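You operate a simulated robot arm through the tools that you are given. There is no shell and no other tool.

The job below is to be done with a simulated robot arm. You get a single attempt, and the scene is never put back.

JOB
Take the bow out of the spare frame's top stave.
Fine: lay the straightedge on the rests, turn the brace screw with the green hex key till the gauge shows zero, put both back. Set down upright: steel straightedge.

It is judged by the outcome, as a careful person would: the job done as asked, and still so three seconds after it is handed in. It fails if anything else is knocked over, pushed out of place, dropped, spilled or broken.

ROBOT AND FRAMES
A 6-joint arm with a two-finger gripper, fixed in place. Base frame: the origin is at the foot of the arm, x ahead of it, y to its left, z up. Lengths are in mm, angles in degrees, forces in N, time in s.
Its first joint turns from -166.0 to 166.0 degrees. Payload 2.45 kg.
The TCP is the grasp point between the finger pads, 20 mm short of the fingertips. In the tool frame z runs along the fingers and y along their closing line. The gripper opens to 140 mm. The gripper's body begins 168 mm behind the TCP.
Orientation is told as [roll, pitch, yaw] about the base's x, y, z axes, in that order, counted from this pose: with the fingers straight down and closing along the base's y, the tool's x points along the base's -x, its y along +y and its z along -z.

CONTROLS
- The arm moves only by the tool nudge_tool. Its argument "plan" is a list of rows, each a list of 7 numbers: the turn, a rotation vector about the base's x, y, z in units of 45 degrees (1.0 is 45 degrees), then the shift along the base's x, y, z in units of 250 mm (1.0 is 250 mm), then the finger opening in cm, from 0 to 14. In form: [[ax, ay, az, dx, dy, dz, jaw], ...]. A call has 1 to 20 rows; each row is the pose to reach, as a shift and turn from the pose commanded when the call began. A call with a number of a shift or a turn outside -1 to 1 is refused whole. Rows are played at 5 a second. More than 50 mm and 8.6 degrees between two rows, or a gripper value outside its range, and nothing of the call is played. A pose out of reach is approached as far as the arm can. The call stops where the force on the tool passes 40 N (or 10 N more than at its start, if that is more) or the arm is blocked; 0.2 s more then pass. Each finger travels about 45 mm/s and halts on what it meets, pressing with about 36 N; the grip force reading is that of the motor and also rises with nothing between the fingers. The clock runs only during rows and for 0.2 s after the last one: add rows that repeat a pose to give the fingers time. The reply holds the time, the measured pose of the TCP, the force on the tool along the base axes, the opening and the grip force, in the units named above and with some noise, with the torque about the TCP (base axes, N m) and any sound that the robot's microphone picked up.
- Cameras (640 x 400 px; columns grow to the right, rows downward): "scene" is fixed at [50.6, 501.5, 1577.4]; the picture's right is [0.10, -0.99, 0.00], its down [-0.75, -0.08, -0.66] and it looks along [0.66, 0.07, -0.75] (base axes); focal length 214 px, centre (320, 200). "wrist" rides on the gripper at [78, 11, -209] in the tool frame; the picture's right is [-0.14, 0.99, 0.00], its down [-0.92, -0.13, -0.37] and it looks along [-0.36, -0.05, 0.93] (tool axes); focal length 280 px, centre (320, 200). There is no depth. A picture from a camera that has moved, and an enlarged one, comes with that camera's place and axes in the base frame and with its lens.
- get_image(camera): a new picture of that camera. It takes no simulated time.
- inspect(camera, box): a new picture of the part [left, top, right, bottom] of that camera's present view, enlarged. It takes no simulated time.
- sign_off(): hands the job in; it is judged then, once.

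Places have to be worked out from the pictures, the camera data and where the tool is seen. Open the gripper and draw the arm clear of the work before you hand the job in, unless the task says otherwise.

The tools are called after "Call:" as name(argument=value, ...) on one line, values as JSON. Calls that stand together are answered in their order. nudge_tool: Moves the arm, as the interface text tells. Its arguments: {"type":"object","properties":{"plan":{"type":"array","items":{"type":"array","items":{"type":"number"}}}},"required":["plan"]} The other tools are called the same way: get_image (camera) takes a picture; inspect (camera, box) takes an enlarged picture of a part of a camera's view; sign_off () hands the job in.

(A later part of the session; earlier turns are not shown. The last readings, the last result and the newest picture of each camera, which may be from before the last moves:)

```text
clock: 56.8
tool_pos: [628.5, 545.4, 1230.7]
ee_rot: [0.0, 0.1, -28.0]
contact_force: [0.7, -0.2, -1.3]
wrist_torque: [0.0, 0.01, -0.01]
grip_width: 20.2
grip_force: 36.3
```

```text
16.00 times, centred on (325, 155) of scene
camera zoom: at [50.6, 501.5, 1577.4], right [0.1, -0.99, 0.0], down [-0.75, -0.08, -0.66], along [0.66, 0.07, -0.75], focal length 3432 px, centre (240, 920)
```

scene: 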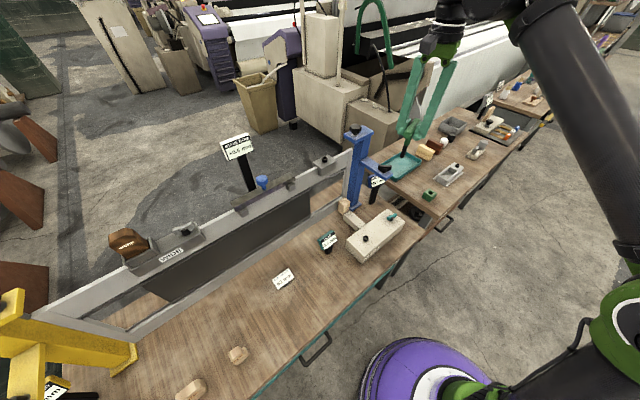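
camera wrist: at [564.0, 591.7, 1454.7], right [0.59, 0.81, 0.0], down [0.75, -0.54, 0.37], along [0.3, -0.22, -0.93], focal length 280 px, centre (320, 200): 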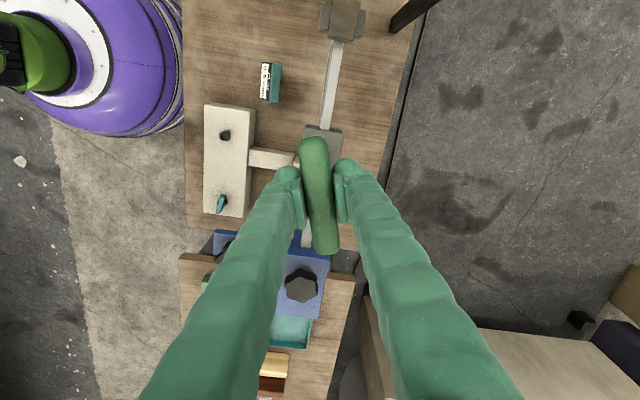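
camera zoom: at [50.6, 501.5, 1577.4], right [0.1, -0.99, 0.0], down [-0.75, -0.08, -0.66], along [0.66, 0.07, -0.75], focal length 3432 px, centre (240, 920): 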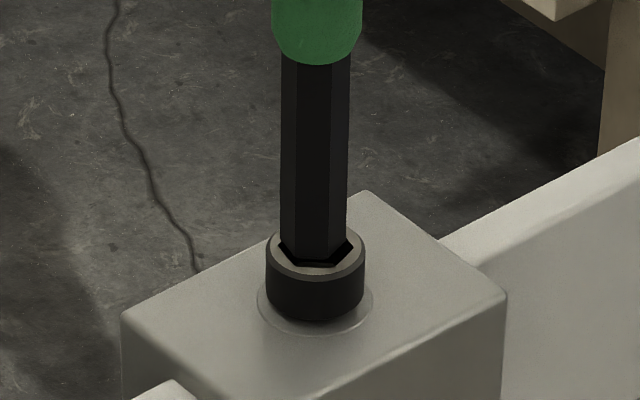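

Now the tip is over the socket, ~0.6 mm too far left. I correct and lower 4 mm.

Call:
nudge_tool(plan=[[0, 0, 0, 0.001, -0.002, 0, 1], [0, 0, 0, 0.001, -0.002, -0.004, 1], [0, 0, 0, 0.001, -0.002, -0.008, 1], [0, 0, 0, 0.001, -0.002, -0.012, 1], [0, 0, 0, 0.001, -0.002, -0.016, 1], [0, 0, 0, 0.001, -0.002, -0.016, 1]])

Call:
inspect(camera="scene", box=[316, 146, 334, 164])

```text
clock: 58.2
tool_pos: [628.9, 544.8, 1224.9]
ee_rot: [0.0, 0.0, -28.0]
contact_force: [-0.2, -0.2, 3.3]
wrist_torque: [0.02, 0.07, -0.01]
grip_width: 19.8
grip_force: 36.1
```

```text
16.00 times, centred on (325, 155) of scene
camera zoom: at [50.6, 501.5, 1577.4], right [0.1, -0.99, 0.0], down [-0.75, -0.08, -0.66], along [0.66, 0.07, -0.75], focal length 3432 px, centre (240, 920)
```

zoom: 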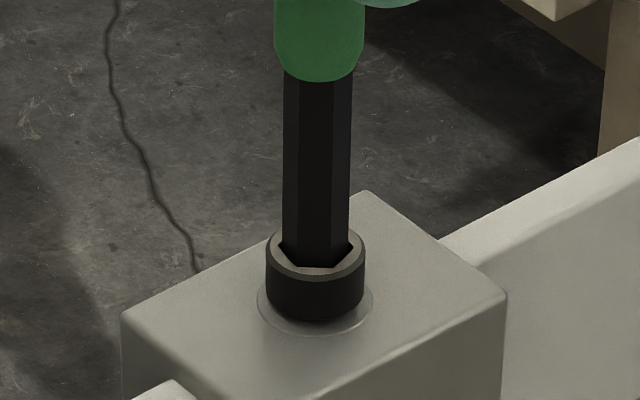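

The shaft is now centred and appears to be entering the socket (slight 3 N contact). I lower a further 3 mm and watch the force.

Call:
nudge_tool(plan=[[0, 0, 0, 0, 0, -0.004, 1], [0, 0, 0, 0, 0, -0.008, 1], [0, 0, 0, 0, 0, -0.012, 1], [0, 0, 0, 0, 0, -0.012, 1]])

Call:
inspect(camera="scene", box=[316, 146, 334, 164])

```text
clock: 59.2
tool_pos: [627.5, 546.1, 1222.8]
ee_rot: [0.0, 0.0, -27.9]
contact_force: [-3.0, 1.3, -0.1]
wrist_torque: [0.08, 0.25, -0.01]
grip_width: 20.4
grip_force: 35.8
```

```text
16.00 times, centred on (325, 155) of scene
camera zoom: at [50.6, 501.5, 1577.4], right [0.1, -0.99, 0.0], down [-0.75, -0.08, -0.66], along [0.66, 0.07, -0.75], focal length 3432 px, centre (240, 920)
```

zoom: 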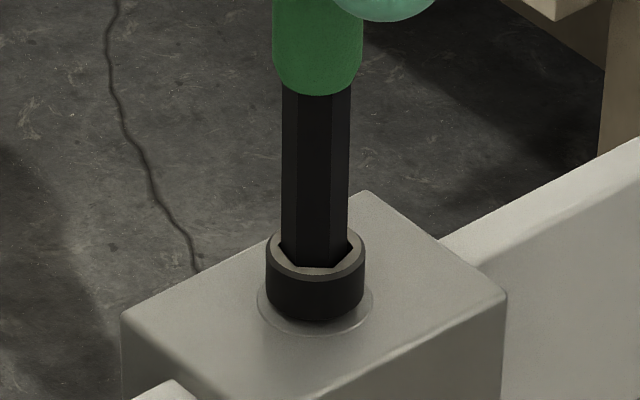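

The collar went down 3.5 mm while the outline at the rim stayed put, so the key is in the socket. I go 4 mm deeper, easing x slightly because of the 3 N side load.

Call:
nudge_tool(plan=[[0, 0, 0, -0.001, 0.0004, -0.004, 1], [0, 0, 0, -0.001, 0.0004, -0.008, 1], [0, 0, 0, -0.001, 0.0004, -0.012, 1], [0, 0, 0, -0.001, 0.0004, -0.016, 1], [0, 0, 0, -0.001, 0.0004, -0.016, 1]])

Call:
inspect(camera="scene", box=[316, 146, 334, 164])

```text
clock: 60.4
tool_pos: [628.0, 544.0, 1220.5]
ee_rot: [-0.1, 0.0, -28.1]
contact_force: [4.7, 0.7, 21.2]
wrist_torque: [-0.06, -0.42, 0.03]
grip_width: 19.7
grip_force: 35.8
```

```text
16.00 times, centred on (325, 155) of scene
camera zoom: at [50.6, 501.5, 1577.4], right [0.1, -0.99, 0.0], down [-0.75, -0.08, -0.66], along [0.66, 0.07, -0.75], focal length 3432 px, centre (240, 920)
```

zoom: 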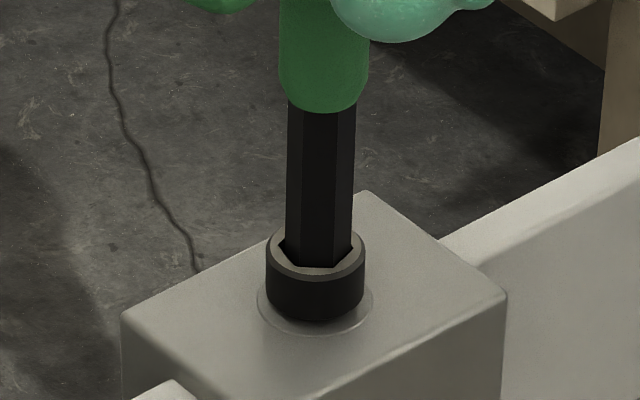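

The key has bottomed (21 N). I back off 1 mm, recentre slightly, and read the gauge.

Call:
nudge_tool(plan=[[0, 0, 0, 0.0008, 0.0012, 0.004, 1], [0, 0, 0, 0.0008, 0.0012, 0.004, 1]])

Call:
inspect(camera="scene", box=[210, 130, 350, 215])

```text
clock: 61.0
tool_pos: [628.3, 545.9, 1220.6]
ee_rot: [-0.1, 0.0, -28.0]
contact_force: [-0.4, -1.7, -6.0]
wrist_torque: [-0.16, 0.08, -0.03]
grip_width: 19.8
grip_force: 36.5
```

```text
4.57 times, centred on (280, 172) of scene
camera zoom: at [50.6, 501.5, 1577.4], right [0.1, -0.99, 0.0], down [-0.75, -0.08, -0.66], along [0.66, 0.07, -0.75], focal length 980 px, centre (503, 326)
```

zoom: 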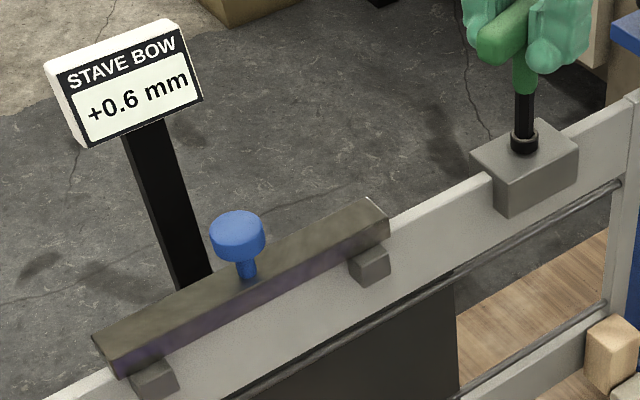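

Key engaged, gauge still +0.6. I try a small clockwise turn of about 12° and see how the gauge responds.

Call:
nudge_tool(plan=[[0, 0, -0.07, 0, 0, 0, 1], [0, 0, -0.14, 0, 0, 0, 1], [0, 0, -0.21, 0, 0, 0, 1], [0, 0, -0.27, 0, 0, 0, 1], [0, 0, -0.27, 0, 0, 0, 1]])

Call:
inspect(camera="scene", box=[210, 130, 350, 215])

Call:
inspect(camera="scene", box=[316, 146, 334, 164])

```text
clock: 62.2
tool_pos: [629.4, 545.2, 1220.3]
ee_rot: [0.0, 0.0, -40.1]
contact_force: [-4.1, 1.8, -0.6]
wrist_torque: [0.16, 0.42, 0.02]
grip_width: 19.8
grip_force: 36.2
```

```text
4.57 times, centred on (280, 172) of scene
camera zoom: at [50.6, 501.5, 1577.4], right [0.1, -0.99, 0.0], down [-0.75, -0.08, -0.66], along [0.66, 0.07, -0.75], focal length 980 px, centre (503, 326)
```

zoom: 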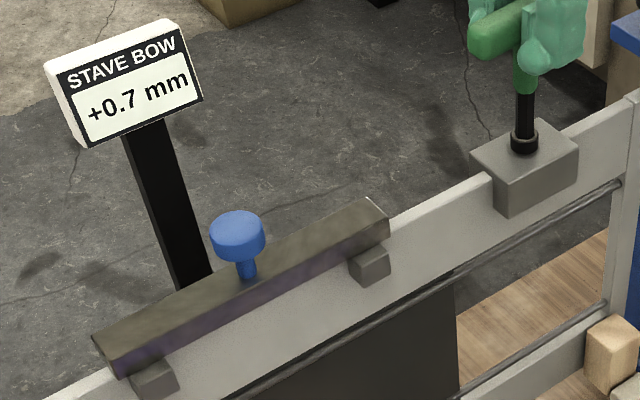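

```text
16.00 times, centred on (325, 155) of scene
camera zoom: at [50.6, 501.5, 1577.4], right [0.1, -0.99, 0.0], down [-0.75, -0.08, -0.66], along [0.66, 0.07, -0.75], focal length 3432 px, centre (240, 920)
```

zoom: 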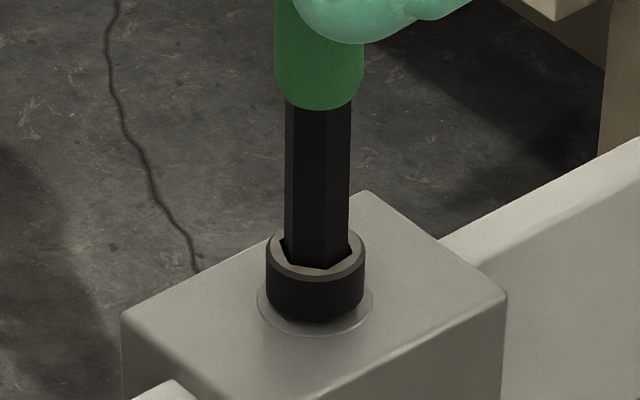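

Clockwise increased the bow to +0.7, so counter-clockwise is right. I turn back the other way by 30° and read the gauge.

Call:
nudge_tool(plan=[[0, 0, 0.08, 0, 0, 0, 1], [0, 0, 0.16, 0, 0, 0, 1], [0, 0, 0.24, 0, 0, 0, 1], [0, 0, 0.32, 0, 0, 0, 1], [0, 0, 0.4, 0, 0, 0, 1], [0, 0, 0.48, 0, 0, 0, 1], [0, 0, 0.56, 0, 0, 0, 1], [0, 0, 0.64, 0, 0, 0, 1], [0, 0, 0.667, 0, 0, 0, 1], [0, 0, 0.667, 0, 0, 0, 1]])

Call:
inspect(camera="scene", box=[210, 130, 350, 215])

Call:
inspect(camera="scene", box=[316, 146, 334, 164])

```text
clock: 64.4
tool_pos: [627.8, 545.4, 1221.5]
ee_rot: [0.0, 0.0, -10.1]
contact_force: [0.0, 1.2, -1.1]
wrist_torque: [0.17, -0.1, -0.05]
grip_width: 20.1
grip_force: 35.5
```

```text
4.57 times, centred on (280, 172) of scene
camera zoom: at [50.6, 501.5, 1577.4], right [0.1, -0.99, 0.0], down [-0.75, -0.08, -0.66], along [0.66, 0.07, -0.75], focal length 980 px, centre (503, 326)
```

zoom: 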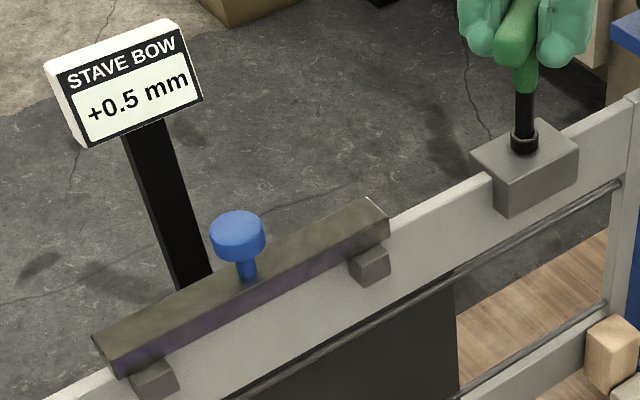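

```text
16.00 times, centred on (325, 155) of scene
camera zoom: at [50.6, 501.5, 1577.4], right [0.1, -0.99, 0.0], down [-0.75, -0.08, -0.66], along [0.66, 0.07, -0.75], focal length 3432 px, centre (240, 920)
```

zoom: 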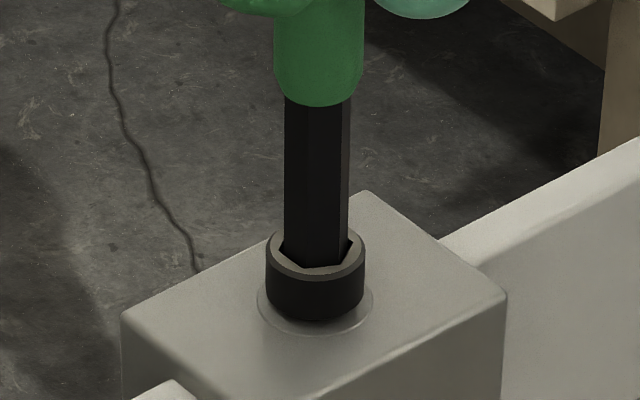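

Gauge reads +0.5: counter-clockwise reduces it at roughly 0.1 mm per 13–15°. I turn another 45° counter-clockwise.

Call:
nudge_tool(plan=[[0, 0, 0.08, 0, 0, 0, 1], [0, 0, 0.16, 0, 0, 0, 1], [0, 0, 0.24, 0, 0, 0, 1], [0, 0, 0.32, 0, 0, 0, 1], [0, 0, 0.4, 0, 0, 0, 1], [0, 0, 0.48, 0, 0, 0, 1], [0, 0, 0.56, 0, 0, 0, 1], [0, 0, 0.64, 0, 0, 0, 1], [0, 0, 0.72, 0, 0, 0, 1], [0, 0, 0.8, 0, 0, 0, 1], [0, 0, 0.88, 0, 0, 0, 1], [0, 0, 0.96, 0, 0, 0, 1], [0, 0, 1.0, 0, 0, 0, 1], [0, 0, 1.0, 0, 0, 0, 1]])

Call:
inspect(camera="scene", box=[210, 130, 350, 215])

Call:
inspect(camera="scene", box=[316, 146, 334, 164])

```text
clock: 67.4
tool_pos: [627.8, 545.2, 1219.6]
ee_rot: [0.1, 0.1, 34.9]
contact_force: [0.7, 1.3, -0.7]
wrist_torque: [0.09, -0.08, -0.04]
grip_width: 20.2
grip_force: 36.0
```

```text
4.57 times, centred on (280, 172) of scene
camera zoom: at [50.6, 501.5, 1577.4], right [0.1, -0.99, 0.0], down [-0.75, -0.08, -0.66], along [0.66, 0.07, -0.75], focal length 980 px, centre (503, 326)
```

zoom: 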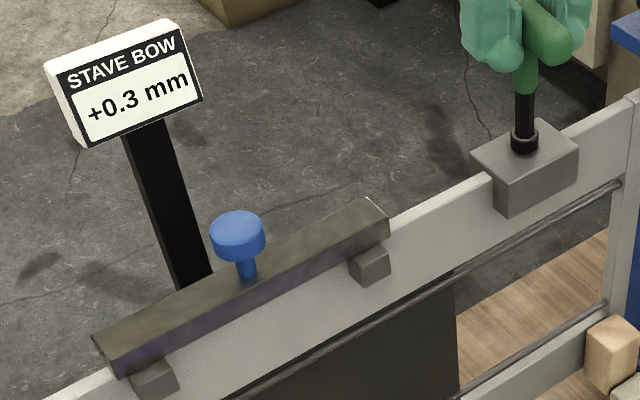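

```text
16.00 times, centred on (325, 155) of scene
camera zoom: at [50.6, 501.5, 1577.4], right [0.1, -0.99, 0.0], down [-0.75, -0.08, -0.66], along [0.66, 0.07, -0.75], focal length 3432 px, centre (240, 920)
```

zoom: 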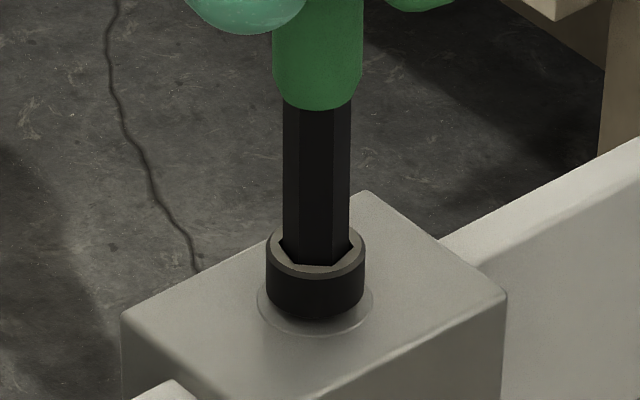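

Another 45° lowered it to +0.3. I continue 45° more counter-clockwise.

Call:
nudge_tool(plan=[[0, 0, 0.08, 0, 0, 0, 1], [0, 0, 0.16, 0, 0, 0, 1], [0, 0, 0.24, 0, 0, 0, 1], [0, 0, 0.32, 0, 0, 0, 1], [0, 0, 0.4, 0, 0, 0, 1], [0, 0, 0.48, 0, 0, 0, 1], [0, 0, 0.56, 0, 0, 0, 1], [0, 0, 0.64, 0, 0, 0, 1], [0, 0, 0.72, 0, 0, 0, 1], [0, 0, 0.8, 0, 0, 0, 1], [0, 0, 0.88, 0, 0, 0, 1], [0, 0, 0.96, 0, 0, 0, 1], [0, 0, 1.0, 0, 0, 0, 1], [0, 0, 1.0, 0, 0, 0, 1]])

Call:
inspect(camera="scene", box=[210, 130, 350, 215])

Call:
inspect(camera="scene", box=[316, 146, 334, 164])

```text
clock: 70.4
tool_pos: [628.9, 546.1, 1220.0]
ee_rot: [0.1, 0.1, 79.9]
contact_force: [-0.6, -0.4, -1.5]
wrist_torque: [-0.01, 0.0, -0.01]
grip_width: 20.3
grip_force: 35.9
```

```text
4.57 times, centred on (280, 172) of scene
camera zoom: at [50.6, 501.5, 1577.4], right [0.1, -0.99, 0.0], down [-0.75, -0.08, -0.66], along [0.66, 0.07, -0.75], focal length 980 px, centre (503, 326)
```

zoom: 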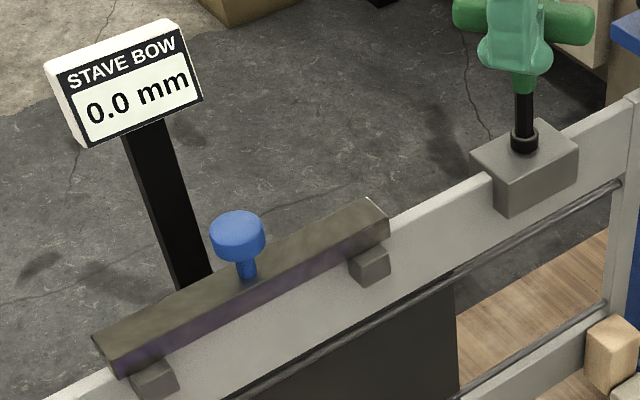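

```text
16.00 times, centred on (325, 155) of scene
camera zoom: at [50.6, 501.5, 1577.4], right [0.1, -0.99, 0.0], down [-0.75, -0.08, -0.66], along [0.66, 0.07, -0.75], focal length 3432 px, centre (240, 920)
```

zoom: 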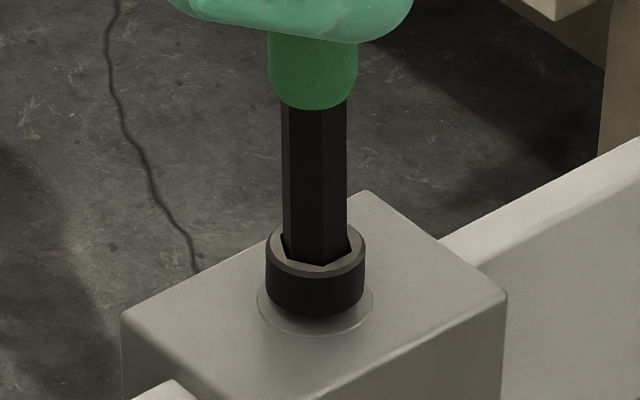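

The gauge shows 0.0 mm. Interpolating the readings it's likely about +0.02, so I add 3° in the same direction to sit nearer the middle of zero, and recheck.

Call:
nudge_tool(plan=[[0, 0, 0.03, 0, 0, 0, 1], [0, 0, 0.067, 0, 0, 0, 1], [0, 0, 0.067, 0, 0, 0, 1]])

Call:
inspect(camera="scene", box=[210, 130, 350, 215])

Call:
get_image(camera="wrist")

```text
clock: 71.2
tool_pos: [628.2, 544.8, 1220.2]
ee_rot: [0.1, 0.0, 82.8]
contact_force: [3.2, 2.9, -0.2]
wrist_torque: [0.25, -0.26, 0.0]
grip_width: 20.1
grip_force: 36.0
```

```text
4.57 times, centred on (280, 172) of scene
camera zoom: at [50.6, 501.5, 1577.4], right [0.1, -0.99, 0.0], down [-0.75, -0.08, -0.66], along [0.66, 0.07, -0.75], focal length 980 px, centre (503, 326)
```

zoom: 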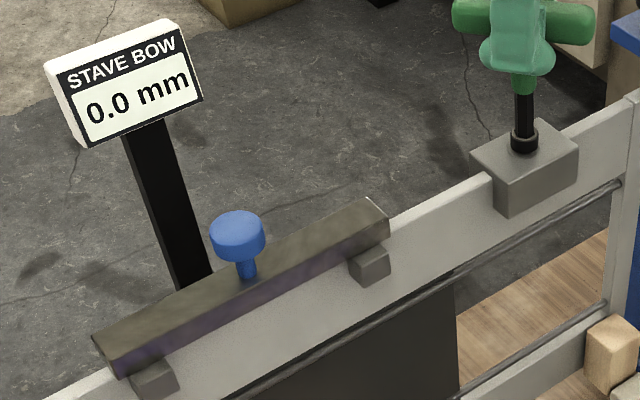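

```text
taken
camera wrist: at [607.6, 469.5, 1428.2], right [-0.97, 0.26, 0.0], down [0.24, 0.9, 0.37], along [0.09, 0.36, -0.93], focal length 280 px, centre (320, 200)
```

wrist: 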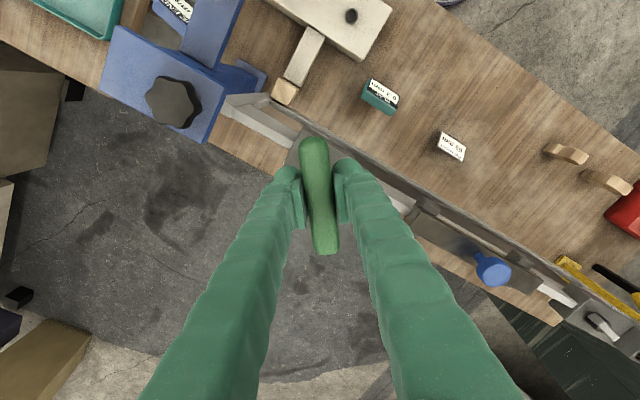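

Gauge is steady at 0.0 mm. I now draw the key straight up out of the socket in small steps.

Call:
nudge_tool(plan=[[0, 0, 0, 0, 0, 0.012, 1], [0, 0, 0, 0, 0, 0.024, 1], [0, 0, 0, 0, 0, 0.036, 1], [0, 0, 0, 0, 0, 0.05, 1], [0, 0, 0, 0, 0, 0.065, 1], [0, 0, 0, 0, 0, 0.08, 1], [0, 0, 0, 0, 0, 0.096, 1], [0, 0, 0, 0, 0, 0.096, 1]])

Call:
inspect(camera="scene", box=[316, 146, 334, 164])

Call:
inspect(camera="scene", box=[210, 130, 350, 215])

```text
clock: 73.0
tool_pos: [628.9, 545.3, 1244.5]
ee_rot: [0.0, -0.1, 82.9]
contact_force: [-0.6, -0.7, -1.4]
wrist_torque: [0.0, -0.01, 0.0]
grip_width: 20.3
grip_force: 35.9
```

```text
16.00 times, centred on (325, 155) of scene
camera zoom: at [50.6, 501.5, 1577.4], right [0.1, -0.99, 0.0], down [-0.75, -0.08, -0.66], along [0.66, 0.07, -0.75], focal length 3432 px, centre (240, 920)
```

zoom: 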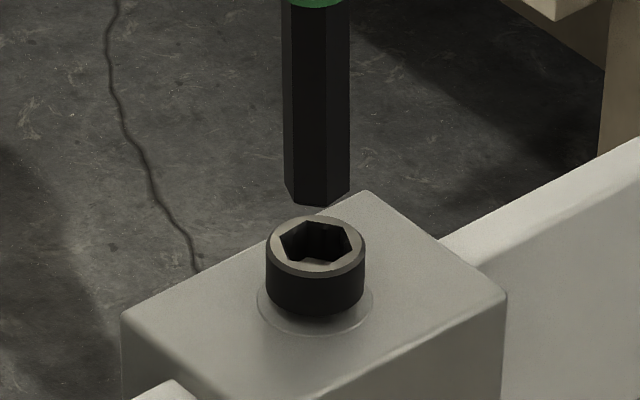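

```text
4.57 times, centred on (280, 172) of scene
camera zoom: at [50.6, 501.5, 1577.4], right [0.1, -0.99, 0.0], down [-0.75, -0.08, -0.66], along [0.66, 0.07, -0.75], focal length 980 px, centre (503, 326)
```

zoom: 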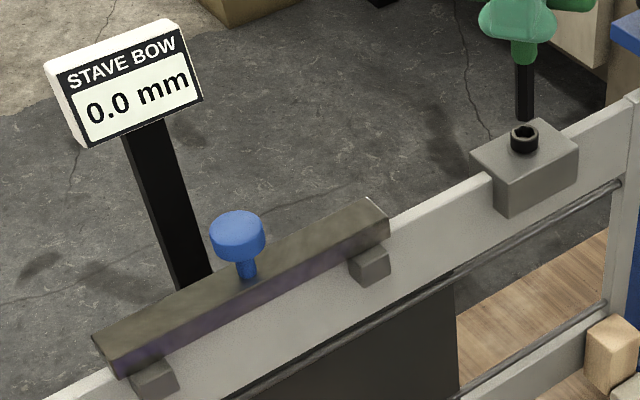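

The key is out and the gauge holds at 0.0 mm. I carry the key back along the inside path, turning the tool back by 45° on the way.

Call:
nudge_tool(plan=[[0, 0, -0.05, -0.08, -0.056, 0, 1], [0, 0, -0.18, -0.18, -0.16, 0, 1], [0, 0, -0.32, -0.248, -0.312, 0, 1], [0, 0, -0.46, -0.264, -0.48, 0, 1], [0, 0, -0.6, -0.224, -0.652, 0, 1], [0, 0, -0.74, -0.14, -0.812, 0, 1], [0, 0, -0.88, -0.02, -0.952, 0, 1], [0, 0, -1.0, 0.04, -0.996, 0, 1]])

```text
clock: 74.8
tool_pos: [638.3, 295.5, 1243.8]
ee_rot: [0.0, 0.0, 37.9]
contact_force: [0.5, -0.4, -0.6]
wrist_torque: [0.01, -0.04, -0.02]
grip_width: 20.1
grip_force: 36.0
```

Next leg: to above the holder at z≈1225, turning another 45° back.

Call:
nudge_tool(plan=[[0, 0, -0.12, 0.03, -0.13, 0, 1], [0, 0, -0.25, 0.1, -0.27, 0, 1], [0, 0, -0.38, 0.19, -0.4, -0.01, 1], [0, 0, -0.5, 0.28, -0.53, -0.02, 1], [0, 0, -0.63, 0.38, -0.66, -0.03, 1], [0, 0, -0.76, 0.48, -0.78, -0.04, 1], [0, 0, -0.88, 0.57, -0.9, -0.05, 1], [0, 0, -1.0, 0.64, -0.98, -0.06, 1]])

Call:
get_image(camera="scene")

```text
clock: 76.6
tool_pos: [798.8, 50.3, 1228.3]
ee_rot: [-0.1, 0.0, -7.2]
contact_force: [-0.4, 0.3, -0.8]
wrist_torque: [-0.05, -0.04, -0.03]
grip_width: 20.1
grip_force: 35.6
```

```text
taken
```

scene: 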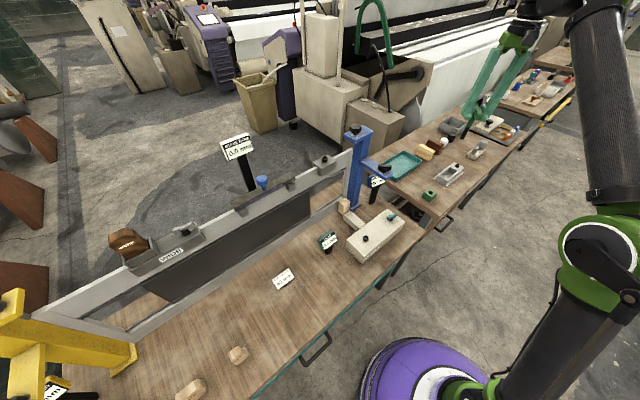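

Over the holder. I complete the turn to -45° and descend to z≈978, leaving the tip ~35 mm above the holder.

Call:
nudge_tool(plan=[[0, 0, -0.105, 0, 0, -0.1, 1], [0, 0, -0.21, 0, 0, -0.22, 1], [0, 0, -0.315, 0, 0, -0.35, 1], [0, 0, -0.42, 0, 0, -0.48, 1], [0, 0, -0.525, 0, 0, -0.61, 1], [0, 0, -0.63, 0, 0, -0.74, 1], [0, 0, -0.735, 0, 0, -0.86, 1], [0, 0, -0.84, 0, 0, -0.95, 1], [0, 0, -0.84, 0, 0, -1.0, 1], [0, 0, -0.84, 0, 0, -1.0, 1]])

Call:
inspect(camera="scene", box=[417, 168, 449, 200])

Call:
get_image(camera="wrist")

```text
clock: 78.8
tool_pos: [799.5, 53.6, 978.1]
ee_rot: [0.1, 0.0, -44.9]
contact_force: [0.1, -0.2, -0.9]
wrist_torque: [-0.01, 0.01, -0.01]
grip_width: 20.0
grip_force: 36.4
```

```text
12.50 times, centred on (433, 184) of scene
camera zoom: at [50.6, 501.5, 1577.4], right [0.1, -0.99, 0.0], down [-0.75, -0.08, -0.66], along [0.66, 0.07, -0.75], focal length 2681 px, centre (-1092, 400)
```

zoom: 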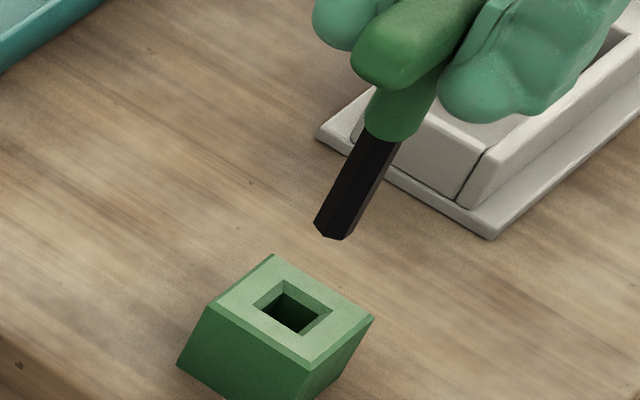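

```text
taken
camera wrist: at [751.3, 115.8, 1186.8], right [0.8, 0.6, 0.0], down [0.56, -0.74, 0.37], along [0.22, -0.29, -0.93], focal length 280 px, centre (320, 200)
```

wrist: 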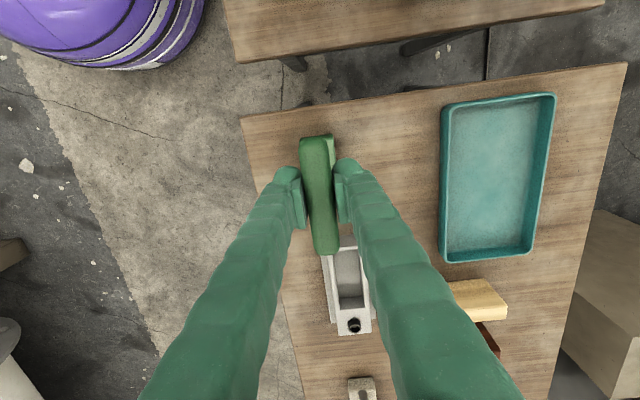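

The tip projects right onto the hole centre (within about 1 mm; the hole is ~20 mm wide). I lower 40 mm to the hole mouth and verify before going in.

Call:
nudge_tool(plan=[[0, 0, 0, 0, 0, -0.04, 1], [0, 0, 0, 0, 0, -0.08, 1], [0, 0, 0, 0, 0, -0.12, 1], [0, 0, 0, 0, 0, -0.14, 1], [0, 0, 0, 0, 0, -0.14, 1]])

Call:
inspect(camera="scene", box=[417, 168, 449, 200])

```text
clock: 80.0
tool_pos: [798.6, 50.4, 944.5]
ee_rot: [-0.1, -0.1, -44.9]
contact_force: [-0.6, 0.2, -1.3]
wrist_torque: [-0.03, 0.0, 0.0]
grip_width: 19.8
grip_force: 35.8
```

```text
12.50 times, centred on (433, 184) of scene
camera zoom: at [50.6, 501.5, 1577.4], right [0.1, -0.99, 0.0], down [-0.75, -0.08, -0.66], along [0.66, 0.07, -0.75], focal length 2681 px, centre (-1092, 400)
```

zoom: 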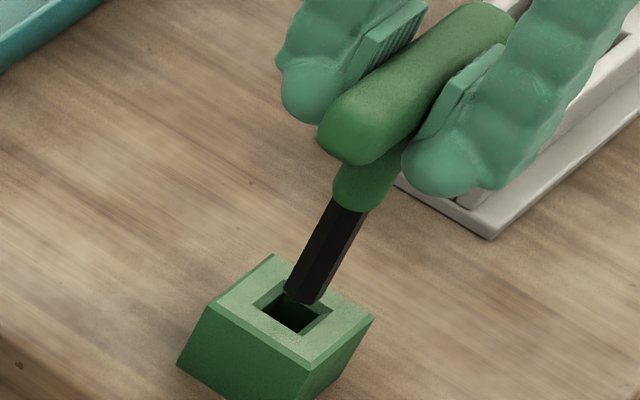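

Tip just above the mouth, about 1.5–2 mm to the right of centre. I shift +1.5 mm in y and lower into the hole in steps.

Call:
nudge_tool(plan=[[0, 0, 0, 0, 0.006, 0, 1], [0, 0, 0, 0, 0.006, -0.02, 1], [0, 0, 0, 0, 0.006, -0.04, 1], [0, 0, 0, 0, 0.006, -0.06, 1], [0, 0, 0, 0, 0.006, -0.08, 1], [0, 0, 0, 0, 0.006, -0.1, 1], [0, 0, 0, 0, 0.006, -0.1, 1]])

Call:
inspect(camera="scene", box=[417, 168, 449, 200])

```text
clock: 81.0
tool_pos: [797.7, 53.1, 932.2]
ee_rot: [0.0, 0.0, -44.9]
contact_force: [1.1, -2.2, 6.5]
wrist_torque: [-0.27, -0.17, 0.01]
grip_width: 20.1
grip_force: 35.4
stopped in row 4: the force on the tool passed its limit at 52 N (the readings are from after the stop); the commanded pose is now the measured one
```

```text
12.50 times, centred on (433, 184) of scene
camera zoom: at [50.6, 501.5, 1577.4], right [0.1, -0.99, 0.0], down [-0.75, -0.08, -0.66], along [0.66, 0.07, -0.75], focal length 2681 px, centre (-1092, 400)
```

zoom: 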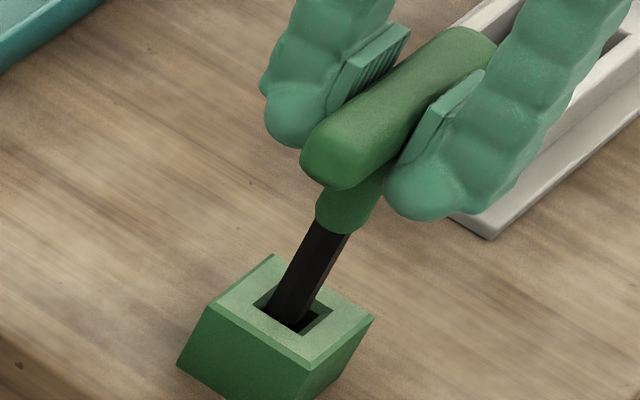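

The tip caught the chamfer ledge (stopped at 52 N, now 6 N; holder not moved). The side force points to (+x, -y), so I overshot in y. I raise 3 mm, shift (+0.6, -1.8) and look.

Call:
nudge_tool(plan=[[0, 0, 0, 0, 0, 0.012, 1], [0, 0, 0, 0.0024, -0.007, 0.012, 1], [0, 0, 0, 0.0024, -0.007, 0.012, 1]])

Call:
inspect(camera="scene", box=[422, 182, 440, 200])

Call:
inspect(camera="wrist", box=[260, 110, 380, 270])

```text
clock: 81.8
tool_pos: [800.6, 50.9, 934.6]
ee_rot: [0.0, -0.1, -44.9]
contact_force: [-0.9, -0.9, -1.3]
wrist_torque: [0.01, -0.03, 0.0]
grip_width: 20.1
grip_force: 36.1
```

```text
16.00 times, centred on (431, 191) of scene
camera zoom: at [50.6, 501.5, 1577.4], right [0.1, -0.99, 0.0], down [-0.75, -0.08, -0.66], along [0.66, 0.07, -0.75], focal length 3432 px, centre (-1456, 344)
```

zoom: 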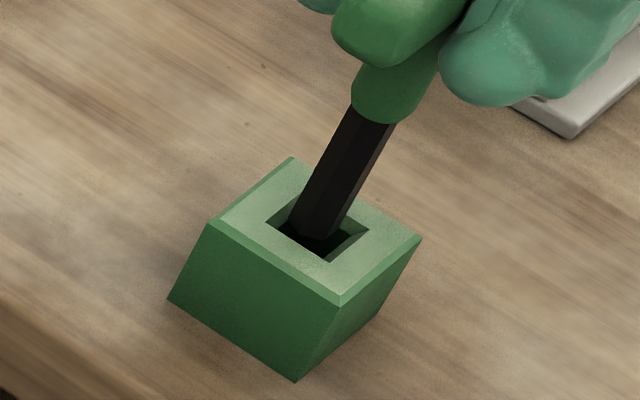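

```text
2.50 times, centred on (320, 190) of wrist
camera zoom: at [751.7, 114.5, 1143.3], right [0.8, 0.6, 0.0], down [0.56, -0.74, 0.37], along [0.22, -0.29, -0.93], focal length 701 px, centre (320, 225)
```

zoom: 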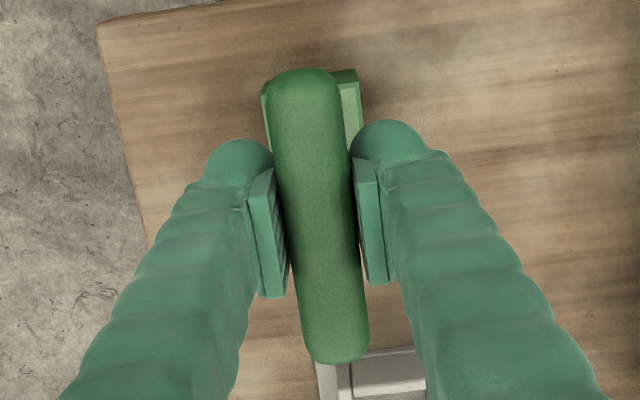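

The tip is ~4 mm below the rim inside the funnel. Balancing image and force hints, the centre should be between the last two positions; I shift (-0.7, +0.6) and lower gently 3 mm.

Call:
nudge_tool(plan=[[0, 0, 0, -0.0028, 0.0024, 0, 1], [0, 0, 0, -0.0028, 0.0024, -0.004, 1], [0, 0, 0, -0.0028, 0.0024, -0.008, 1], [0, 0, 0, -0.0028, 0.0024, -0.012, 1], [0, 0, 0, -0.0028, 0.0024, -0.012, 1]])

Call:
inspect(camera="scene", box=[422, 182, 440, 200])

```text
clock: 83.0
tool_pos: [797.5, 52.1, 933.1]
ee_rot: [0.0, -0.1, -44.9]
contact_force: [2.4, -1.1, 21.3]
wrist_torque: [0.03, -0.23, -0.03]
grip_width: 20.2
grip_force: 35.9
```

```text
16.00 times, centred on (431, 191) of scene
camera zoom: at [50.6, 501.5, 1577.4], right [0.1, -0.99, 0.0], down [-0.75, -0.08, -0.66], along [0.66, 0.07, -0.75], focal length 3432 px, centre (-1456, 344)
```

zoom: 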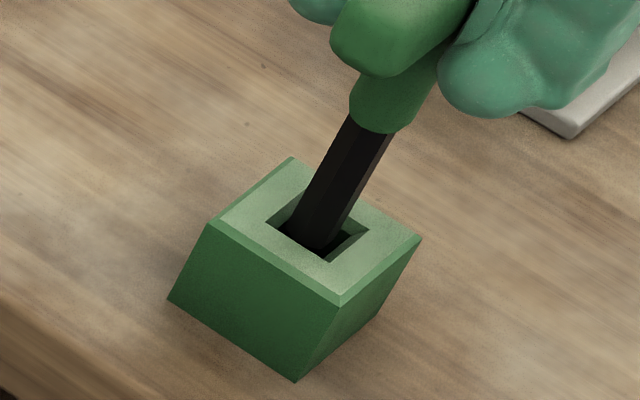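

Still contacting a ledge at about the same height; torque and shaft axis in the picture both indicate the key should move toward -y by about 1.2 mm. I lift slightly, shift, and lower again.

Call:
nudge_tool(plan=[[0, 0, 0, 0, 0, 0.008, 1], [0, 0, 0, 0.0012, -0.0048, 0.008, 1], [0, 0, 0, 0.0012, -0.0048, 0.004, 1], [0, 0, 0, 0.0012, -0.0048, 0.0, 1], [0, 0, 0, 0.0012, -0.0048, -0.004, 1], [0, 0, 0, 0.0012, -0.0048, -0.004, 1]])

Call:
inspect(camera="scene", box=[422, 182, 440, 200])

```text
clock: 84.4
tool_pos: [799.9, 50.9, 931.7]
ee_rot: [0.0, -0.1, -44.8]
contact_force: [0.6, 0.2, -1.6]
wrist_torque: [0.0, -0.04, 0.02]
grip_width: 20.2
grip_force: 36.2
```

```text
16.00 times, centred on (431, 191) of scene
camera zoom: at [50.6, 501.5, 1577.4], right [0.1, -0.99, 0.0], down [-0.75, -0.08, -0.66], along [0.66, 0.07, -0.75], focal length 3432 px, centre (-1456, 344)
```

zoom: 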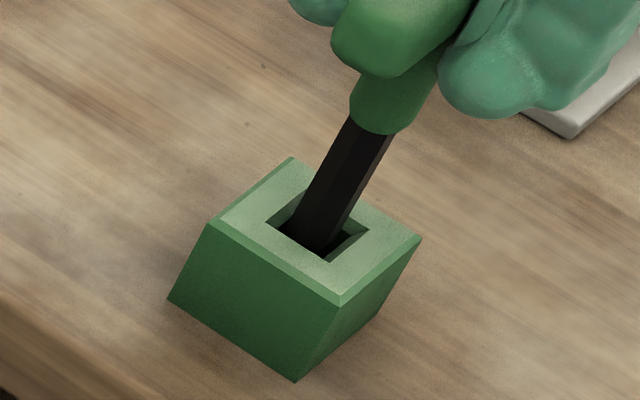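

No contact now at the same height. I lower another 5 mm in small steps.

Call:
nudge_tool(plan=[[0, 0, 0, 0, 0, -0.005, 1], [0, 0, 0, 0, 0, -0.01, 1], [0, 0, 0, 0, 0, -0.015, 1], [0, 0, 0, 0, 0, -0.02, 1], [0, 0, 0, 0, 0, -0.02, 1]])

Call:
inspect(camera="scene", box=[422, 182, 440, 200])

```text
clock: 85.6
tool_pos: [800.9, 50.3, 927.7]
ee_rot: [0.0, -0.1, -44.9]
contact_force: [-0.3, 0.5, -2.0]
wrist_torque: [-0.01, 0.01, 0.01]
grip_width: 20.0
grip_force: 35.2
```

```text
16.00 times, centred on (431, 191) of scene
camera zoom: at [50.6, 501.5, 1577.4], right [0.1, -0.99, 0.0], down [-0.75, -0.08, -0.66], along [0.66, 0.07, -0.75], focal length 3432 px, centre (-1456, 344)
```

zoom: 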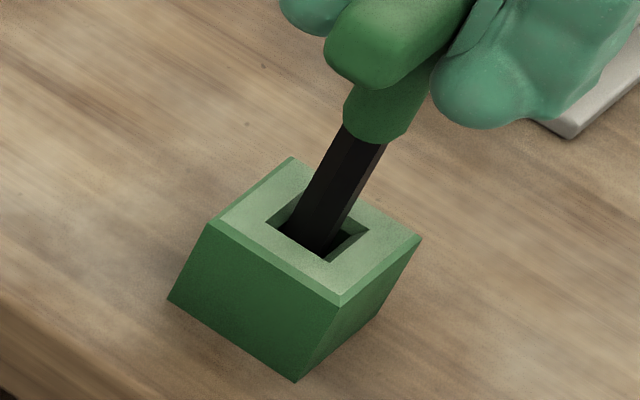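

It is sliding into the hole freely. I continue down 20 mm.

Call:
nudge_tool(plan=[[0, 0, 0, 0, 0, -0.01, 1], [0, 0, 0, 0, 0, -0.02, 1], [0, 0, 0, 0, 0, -0.03, 1], [0, 0, 0, 0, 0, -0.04, 1], [0, 0, 0, 0, 0, -0.05, 1], [0, 0, 0, 0, 0, -0.06, 1], [0, 0, 0, 0, 0, -0.07, 1], [0, 0, 0, 0, 0, -0.08, 1], [0, 0, 0, 0, 0, -0.08, 1]])

Call:
inspect(camera="scene", box=[417, 168, 449, 200])

```text
clock: 87.6
tool_pos: [800.3, 51.2, 907.1]
ee_rot: [0.0, -0.1, -44.9]
contact_force: [-0.3, 0.4, -1.9]
wrist_torque: [0.01, -0.01, -0.01]
grip_width: 19.9
grip_force: 36.1
```

```text
12.50 times, centred on (433, 184) of scene
camera zoom: at [50.6, 501.5, 1577.4], right [0.1, -0.99, 0.0], down [-0.75, -0.08, -0.66], along [0.66, 0.07, -0.75], focal length 2681 px, centre (-1092, 400)
```

zoom: 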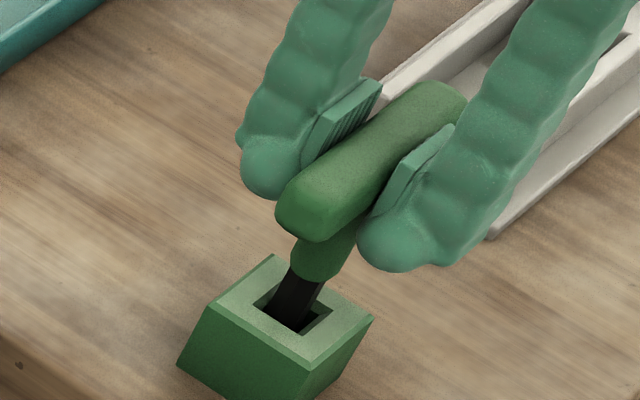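

Still free; compared with the original picture the key needs roughly 8–12 mm more (it may have slipped up slightly in the grip). I lower 7 mm more in small steps.

Call:
nudge_tool(plan=[[0, 0, 0, 0, 0, -0.005, 1], [0, 0, 0, 0, 0, -0.01, 1], [0, 0, 0, 0, 0, -0.015, 1], [0, 0, 0, 0, 0, -0.02, 1], [0, 0, 0, 0, 0, -0.024, 1], [0, 0, 0, 0, 0, -0.028, 1], [0, 0, 0, 0, 0, -0.028, 1]])

Call:
inspect(camera="scene", box=[417, 168, 449, 200])

```text
clock: 89.2
tool_pos: [800.5, 52.0, 899.8]
ee_rot: [0.0, -0.1, -44.9]
contact_force: [3.3, -1.1, 25.0]
wrist_torque: [-0.19, -0.42, 0.01]
grip_width: 19.8
grip_force: 35.8
```

```text
12.50 times, centred on (433, 184) of scene
camera zoom: at [50.6, 501.5, 1577.4], right [0.1, -0.99, 0.0], down [-0.75, -0.08, -0.66], along [0.66, 0.07, -0.75], focal length 2681 px, centre (-1092, 400)
```

zoom: 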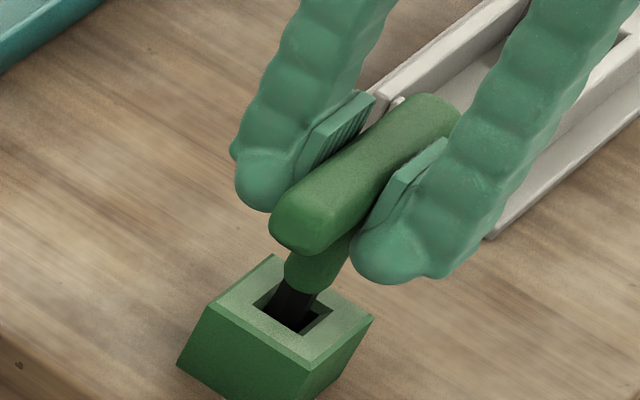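

The key is seated on the holder floor (25 N, collar height matches the original). I ease off 1 mm and open the jaw slowly.

Call:
nudge_tool(plan=[[0, 0, 0, 0, 0, 0.003, 1], [0, 0, 0, 0, 0, 0.003, 1.9], [0, 0, 0, 0, 0, 0.003, 2.3], [0, 0, 0, 0, 0, 0.003, 3.0], [0, 0, 0, 0, 0, 0.003, 4.0], [0, 0, 0, 0, 0, 0.003, 5.0], [0, 0, 0, 0, 0, 0.003, 6.0], [0, 0, 0, 0, 0, 0.003, 6.0]])

Call:
inspect(camera="scene", box=[417, 168, 449, 200])

Call:
inspect(camera="wrist", box=[220, 90, 420, 250])

```text
clock: 91.0
tool_pos: [799.4, 49.8, 899.2]
ee_rot: [0.0, 0.0, -44.9]
contact_force: [-0.4, 0.3, -0.6]
wrist_torque: [-0.02, -0.01, -0.02]
grip_width: 59.9
grip_force: 0.0
```

```text
12.50 times, centred on (433, 184) of scene
camera zoom: at [50.6, 501.5, 1577.4], right [0.1, -0.99, 0.0], down [-0.75, -0.08, -0.66], along [0.66, 0.07, -0.75], focal length 2681 px, centre (-1092, 400)
```

zoom: 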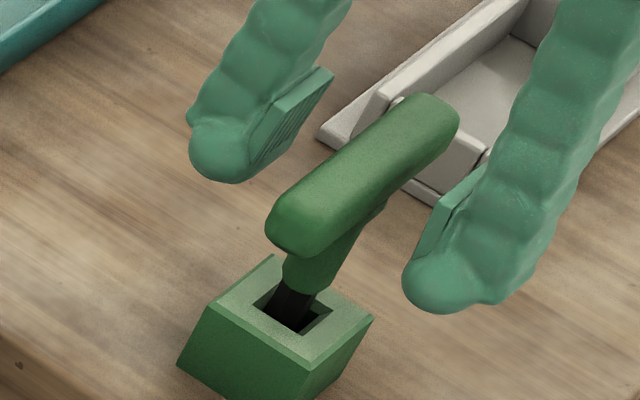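

```text
2.50 times, centred on (320, 170) of wrist
camera zoom: at [751.4, 113.8, 1108.3], right [0.8, 0.6, 0.0], down [0.56, -0.74, 0.37], along [0.22, -0.29, -0.93], focal length 701 px, centre (320, 275)
```

zoom: 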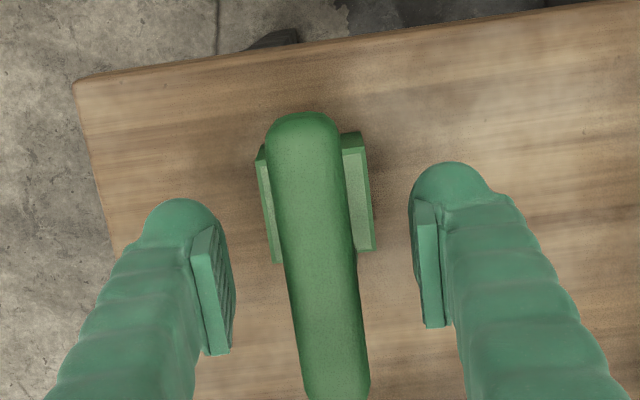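

The key stands free in the holder. I retreat straight up and compare with the original picture.

Call:
nudge_tool(plan=[[0, 0, 0, 0, 0, 0.06, 6], [0, 0, 0, 0, 0, 0.14, 6], [0, 0, 0, 0, 0, 0.26, 7], [0, 0, 0, 0, 0, 0.4, 8], [0, 0, 0, 0, 0, 0.54, 8], [0, 0, 0, 0, 0, 0.7, 8]])

Call:
inspect(camera="scene", box=[418, 172, 450, 204])

Call:
get_image(camera="wrist")

```text
clock: 92.4
tool_pos: [800.5, 50.6, 1074.3]
ee_rot: [0.0, -0.1, -44.9]
contact_force: [-0.6, 0.5, 1.2]
wrist_torque: [-0.01, 0.02, -0.01]
grip_width: 79.9
grip_force: 0.1
```

```text
12.50 times, centred on (434, 188) of scene
camera zoom: at [50.6, 501.5, 1577.4], right [0.1, -0.99, 0.0], down [-0.75, -0.08, -0.66], along [0.66, 0.07, -0.75], focal length 2681 px, centre (-1105, 350)
```

zoom: 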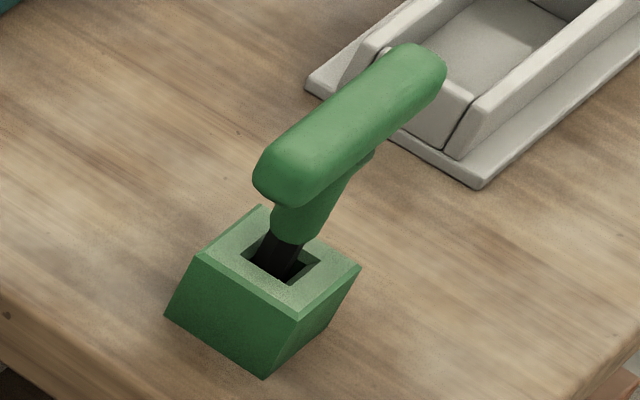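

```text
taken
camera wrist: at [753.5, 113.4, 1283.4], right [0.8, 0.6, 0.0], down [0.56, -0.74, 0.37], along [0.22, -0.29, -0.93], focal length 280 px, centre (320, 200)
```

wrist: 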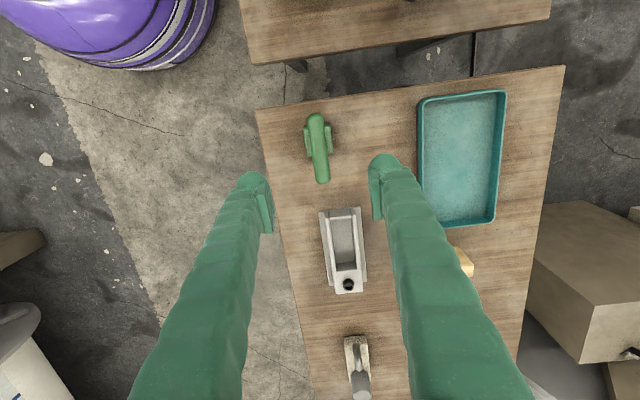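

The key stands in its holder just as at the start, and the holder hasn't moved. Now I go back for the straightedge: up first, then inward.

Call:
nudge_tool(plan=[[0, 0, 0, 0, 0, 0.17, 8], [0, 0, 0, 0, 0, 0.34, 8], [0, 0, 0, 0, 0, 0.51, 8], [0, 0, 0, 0, 0, 0.68, 8], [0, 0, 0, -0.1, 0.15, 0.7, 8], [0, 0, 0, -0.2, 0.3, 0.7, 8], [0, 0, 0, -0.3, 0.45, 0.7, 8], [0, 0, 0, -0.4, 0.6, 0.7, 8], [0, 0, 0, -0.51, 0.76, 0.7, 8], [0, 0, 0, -0.61, 0.92, 0.7, 8]])

```text
clock: 94.6
tool_pos: [646.2, 279.0, 1250.8]
ee_rot: [0.0, 0.0, -44.9]
contact_force: [-0.6, -0.6, 0.7]
wrist_torque: [0.08, 0.08, -0.02]
grip_width: 79.7
grip_force: 0.1
```

Continuing inward toward the bar.

Call:
nudge_tool(plan=[[0, 0, 0, -0.11, 0.14, 0, 8], [0, 0, 0, -0.22, 0.28, 0, 8], [0, 0, 0, -0.33, 0.42, 0, 8], [0, 0, 0, -0.44, 0.56, 0, 8], [0, 0, 0, -0.55, 0.7, 0, 7], [0, 0, 0, -0.66, 0.84, 0, 6], [0, 0, 0, -0.78, 0.99, 0, 6]])

Call:
get_image(camera="wrist")

Call:
inspect(camera="scene", box=[205, 125, 285, 175])

```text
clock: 96.2
tool_pos: [452.8, 527.0, 1249.9]
ee_rot: [0.0, -0.2, -44.9]
contact_force: [0.0, -0.3, -0.1]
wrist_torque: [0.07, 0.07, -0.01]
grip_width: 60.1
grip_force: 0.1
```

```text
taken
camera wrist: at [404.6, 589.8, 1459.3], right [0.8, 0.6, 0.0], down [0.56, -0.74, 0.37], along [0.22, -0.29, -0.93], focal length 280 px, centre (320, 200)
```

wrist: 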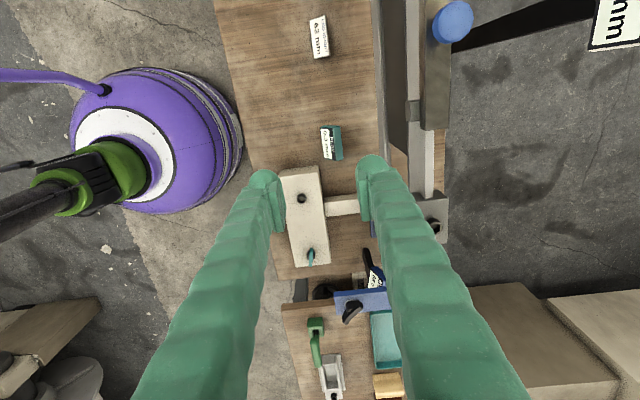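

```text
8.00 times, centred on (245, 150) of scene
camera zoom: at [50.6, 501.5, 1577.4], right [0.1, -0.99, 0.0], down [-0.75, -0.08, -0.66], along [0.66, 0.07, -0.75], focal length 1716 px, centre (920, 600)
```

zoom: 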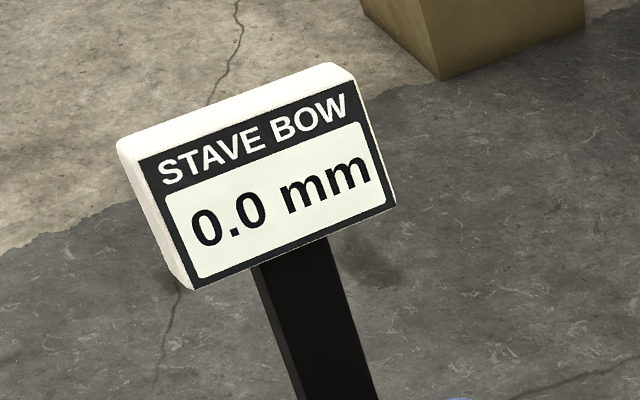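

The gauge still shows 0.0 mm. I move over the straightedge's knob at z≈1190 with the jaw at 60 mm.

Call:
nudge_tool(plan=[[0, 0, 0, -0.02, 0.14, -0.04, 6], [0, 0, 0, -0.04, 0.28, -0.08, 6], [0, 0, 0, -0.06, 0.42, -0.12, 6], [0, 0, 0, -0.06, 0.55, -0.17, 6], [0, 0, 0, -0.03, 0.62, -0.22, 6], [0, 0, 0, 0.02, 0.68, -0.236, 6], [0, 0, 0, 0.05, 0.725, -0.236, 6], [0, 0, 0, 0.05, 0.725, -0.236, 6]])

Call:
inspect(camera="wrist", box=[220, 110, 420, 260])

Call:
inspect(camera="scene", box=[210, 130, 310, 220])

```text
clock: 98.0
tool_pos: [464.3, 710.8, 1190.9]
ee_rot: [-0.1, -0.1, -44.9]
contact_force: [0.8, 0.3, -0.8]
wrist_torque: [-0.01, 0.01, -0.01]
grip_width: 60.2
grip_force: 0.1
```

```text
2.67 times, centred on (320, 185) of wrist
camera zoom: at [415.8, 773.2, 1400.9], right [0.8, 0.6, 0.0], down [0.56, -0.74, 0.37], along [0.22, -0.29, -0.93], focal length 748 px, centre (320, 240)
```

zoom: 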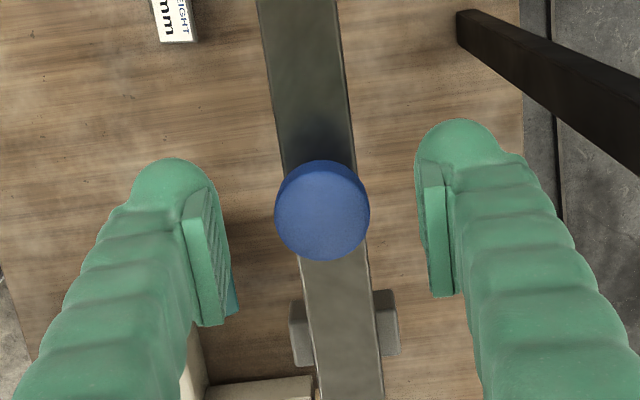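

```text
4.44 times, centred on (260, 175) of scene
camera zoom: at [50.6, 501.5, 1577.4], right [0.1, -0.99, 0.0], down [-0.75, -0.08, -0.66], along [0.66, 0.07, -0.75], focal length 953 px, centre (587, 311)
```

zoom: 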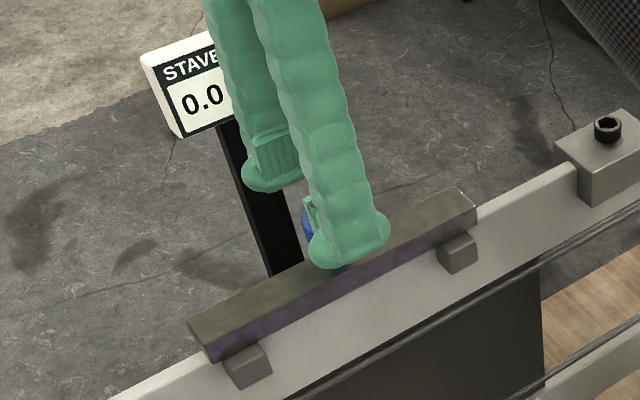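

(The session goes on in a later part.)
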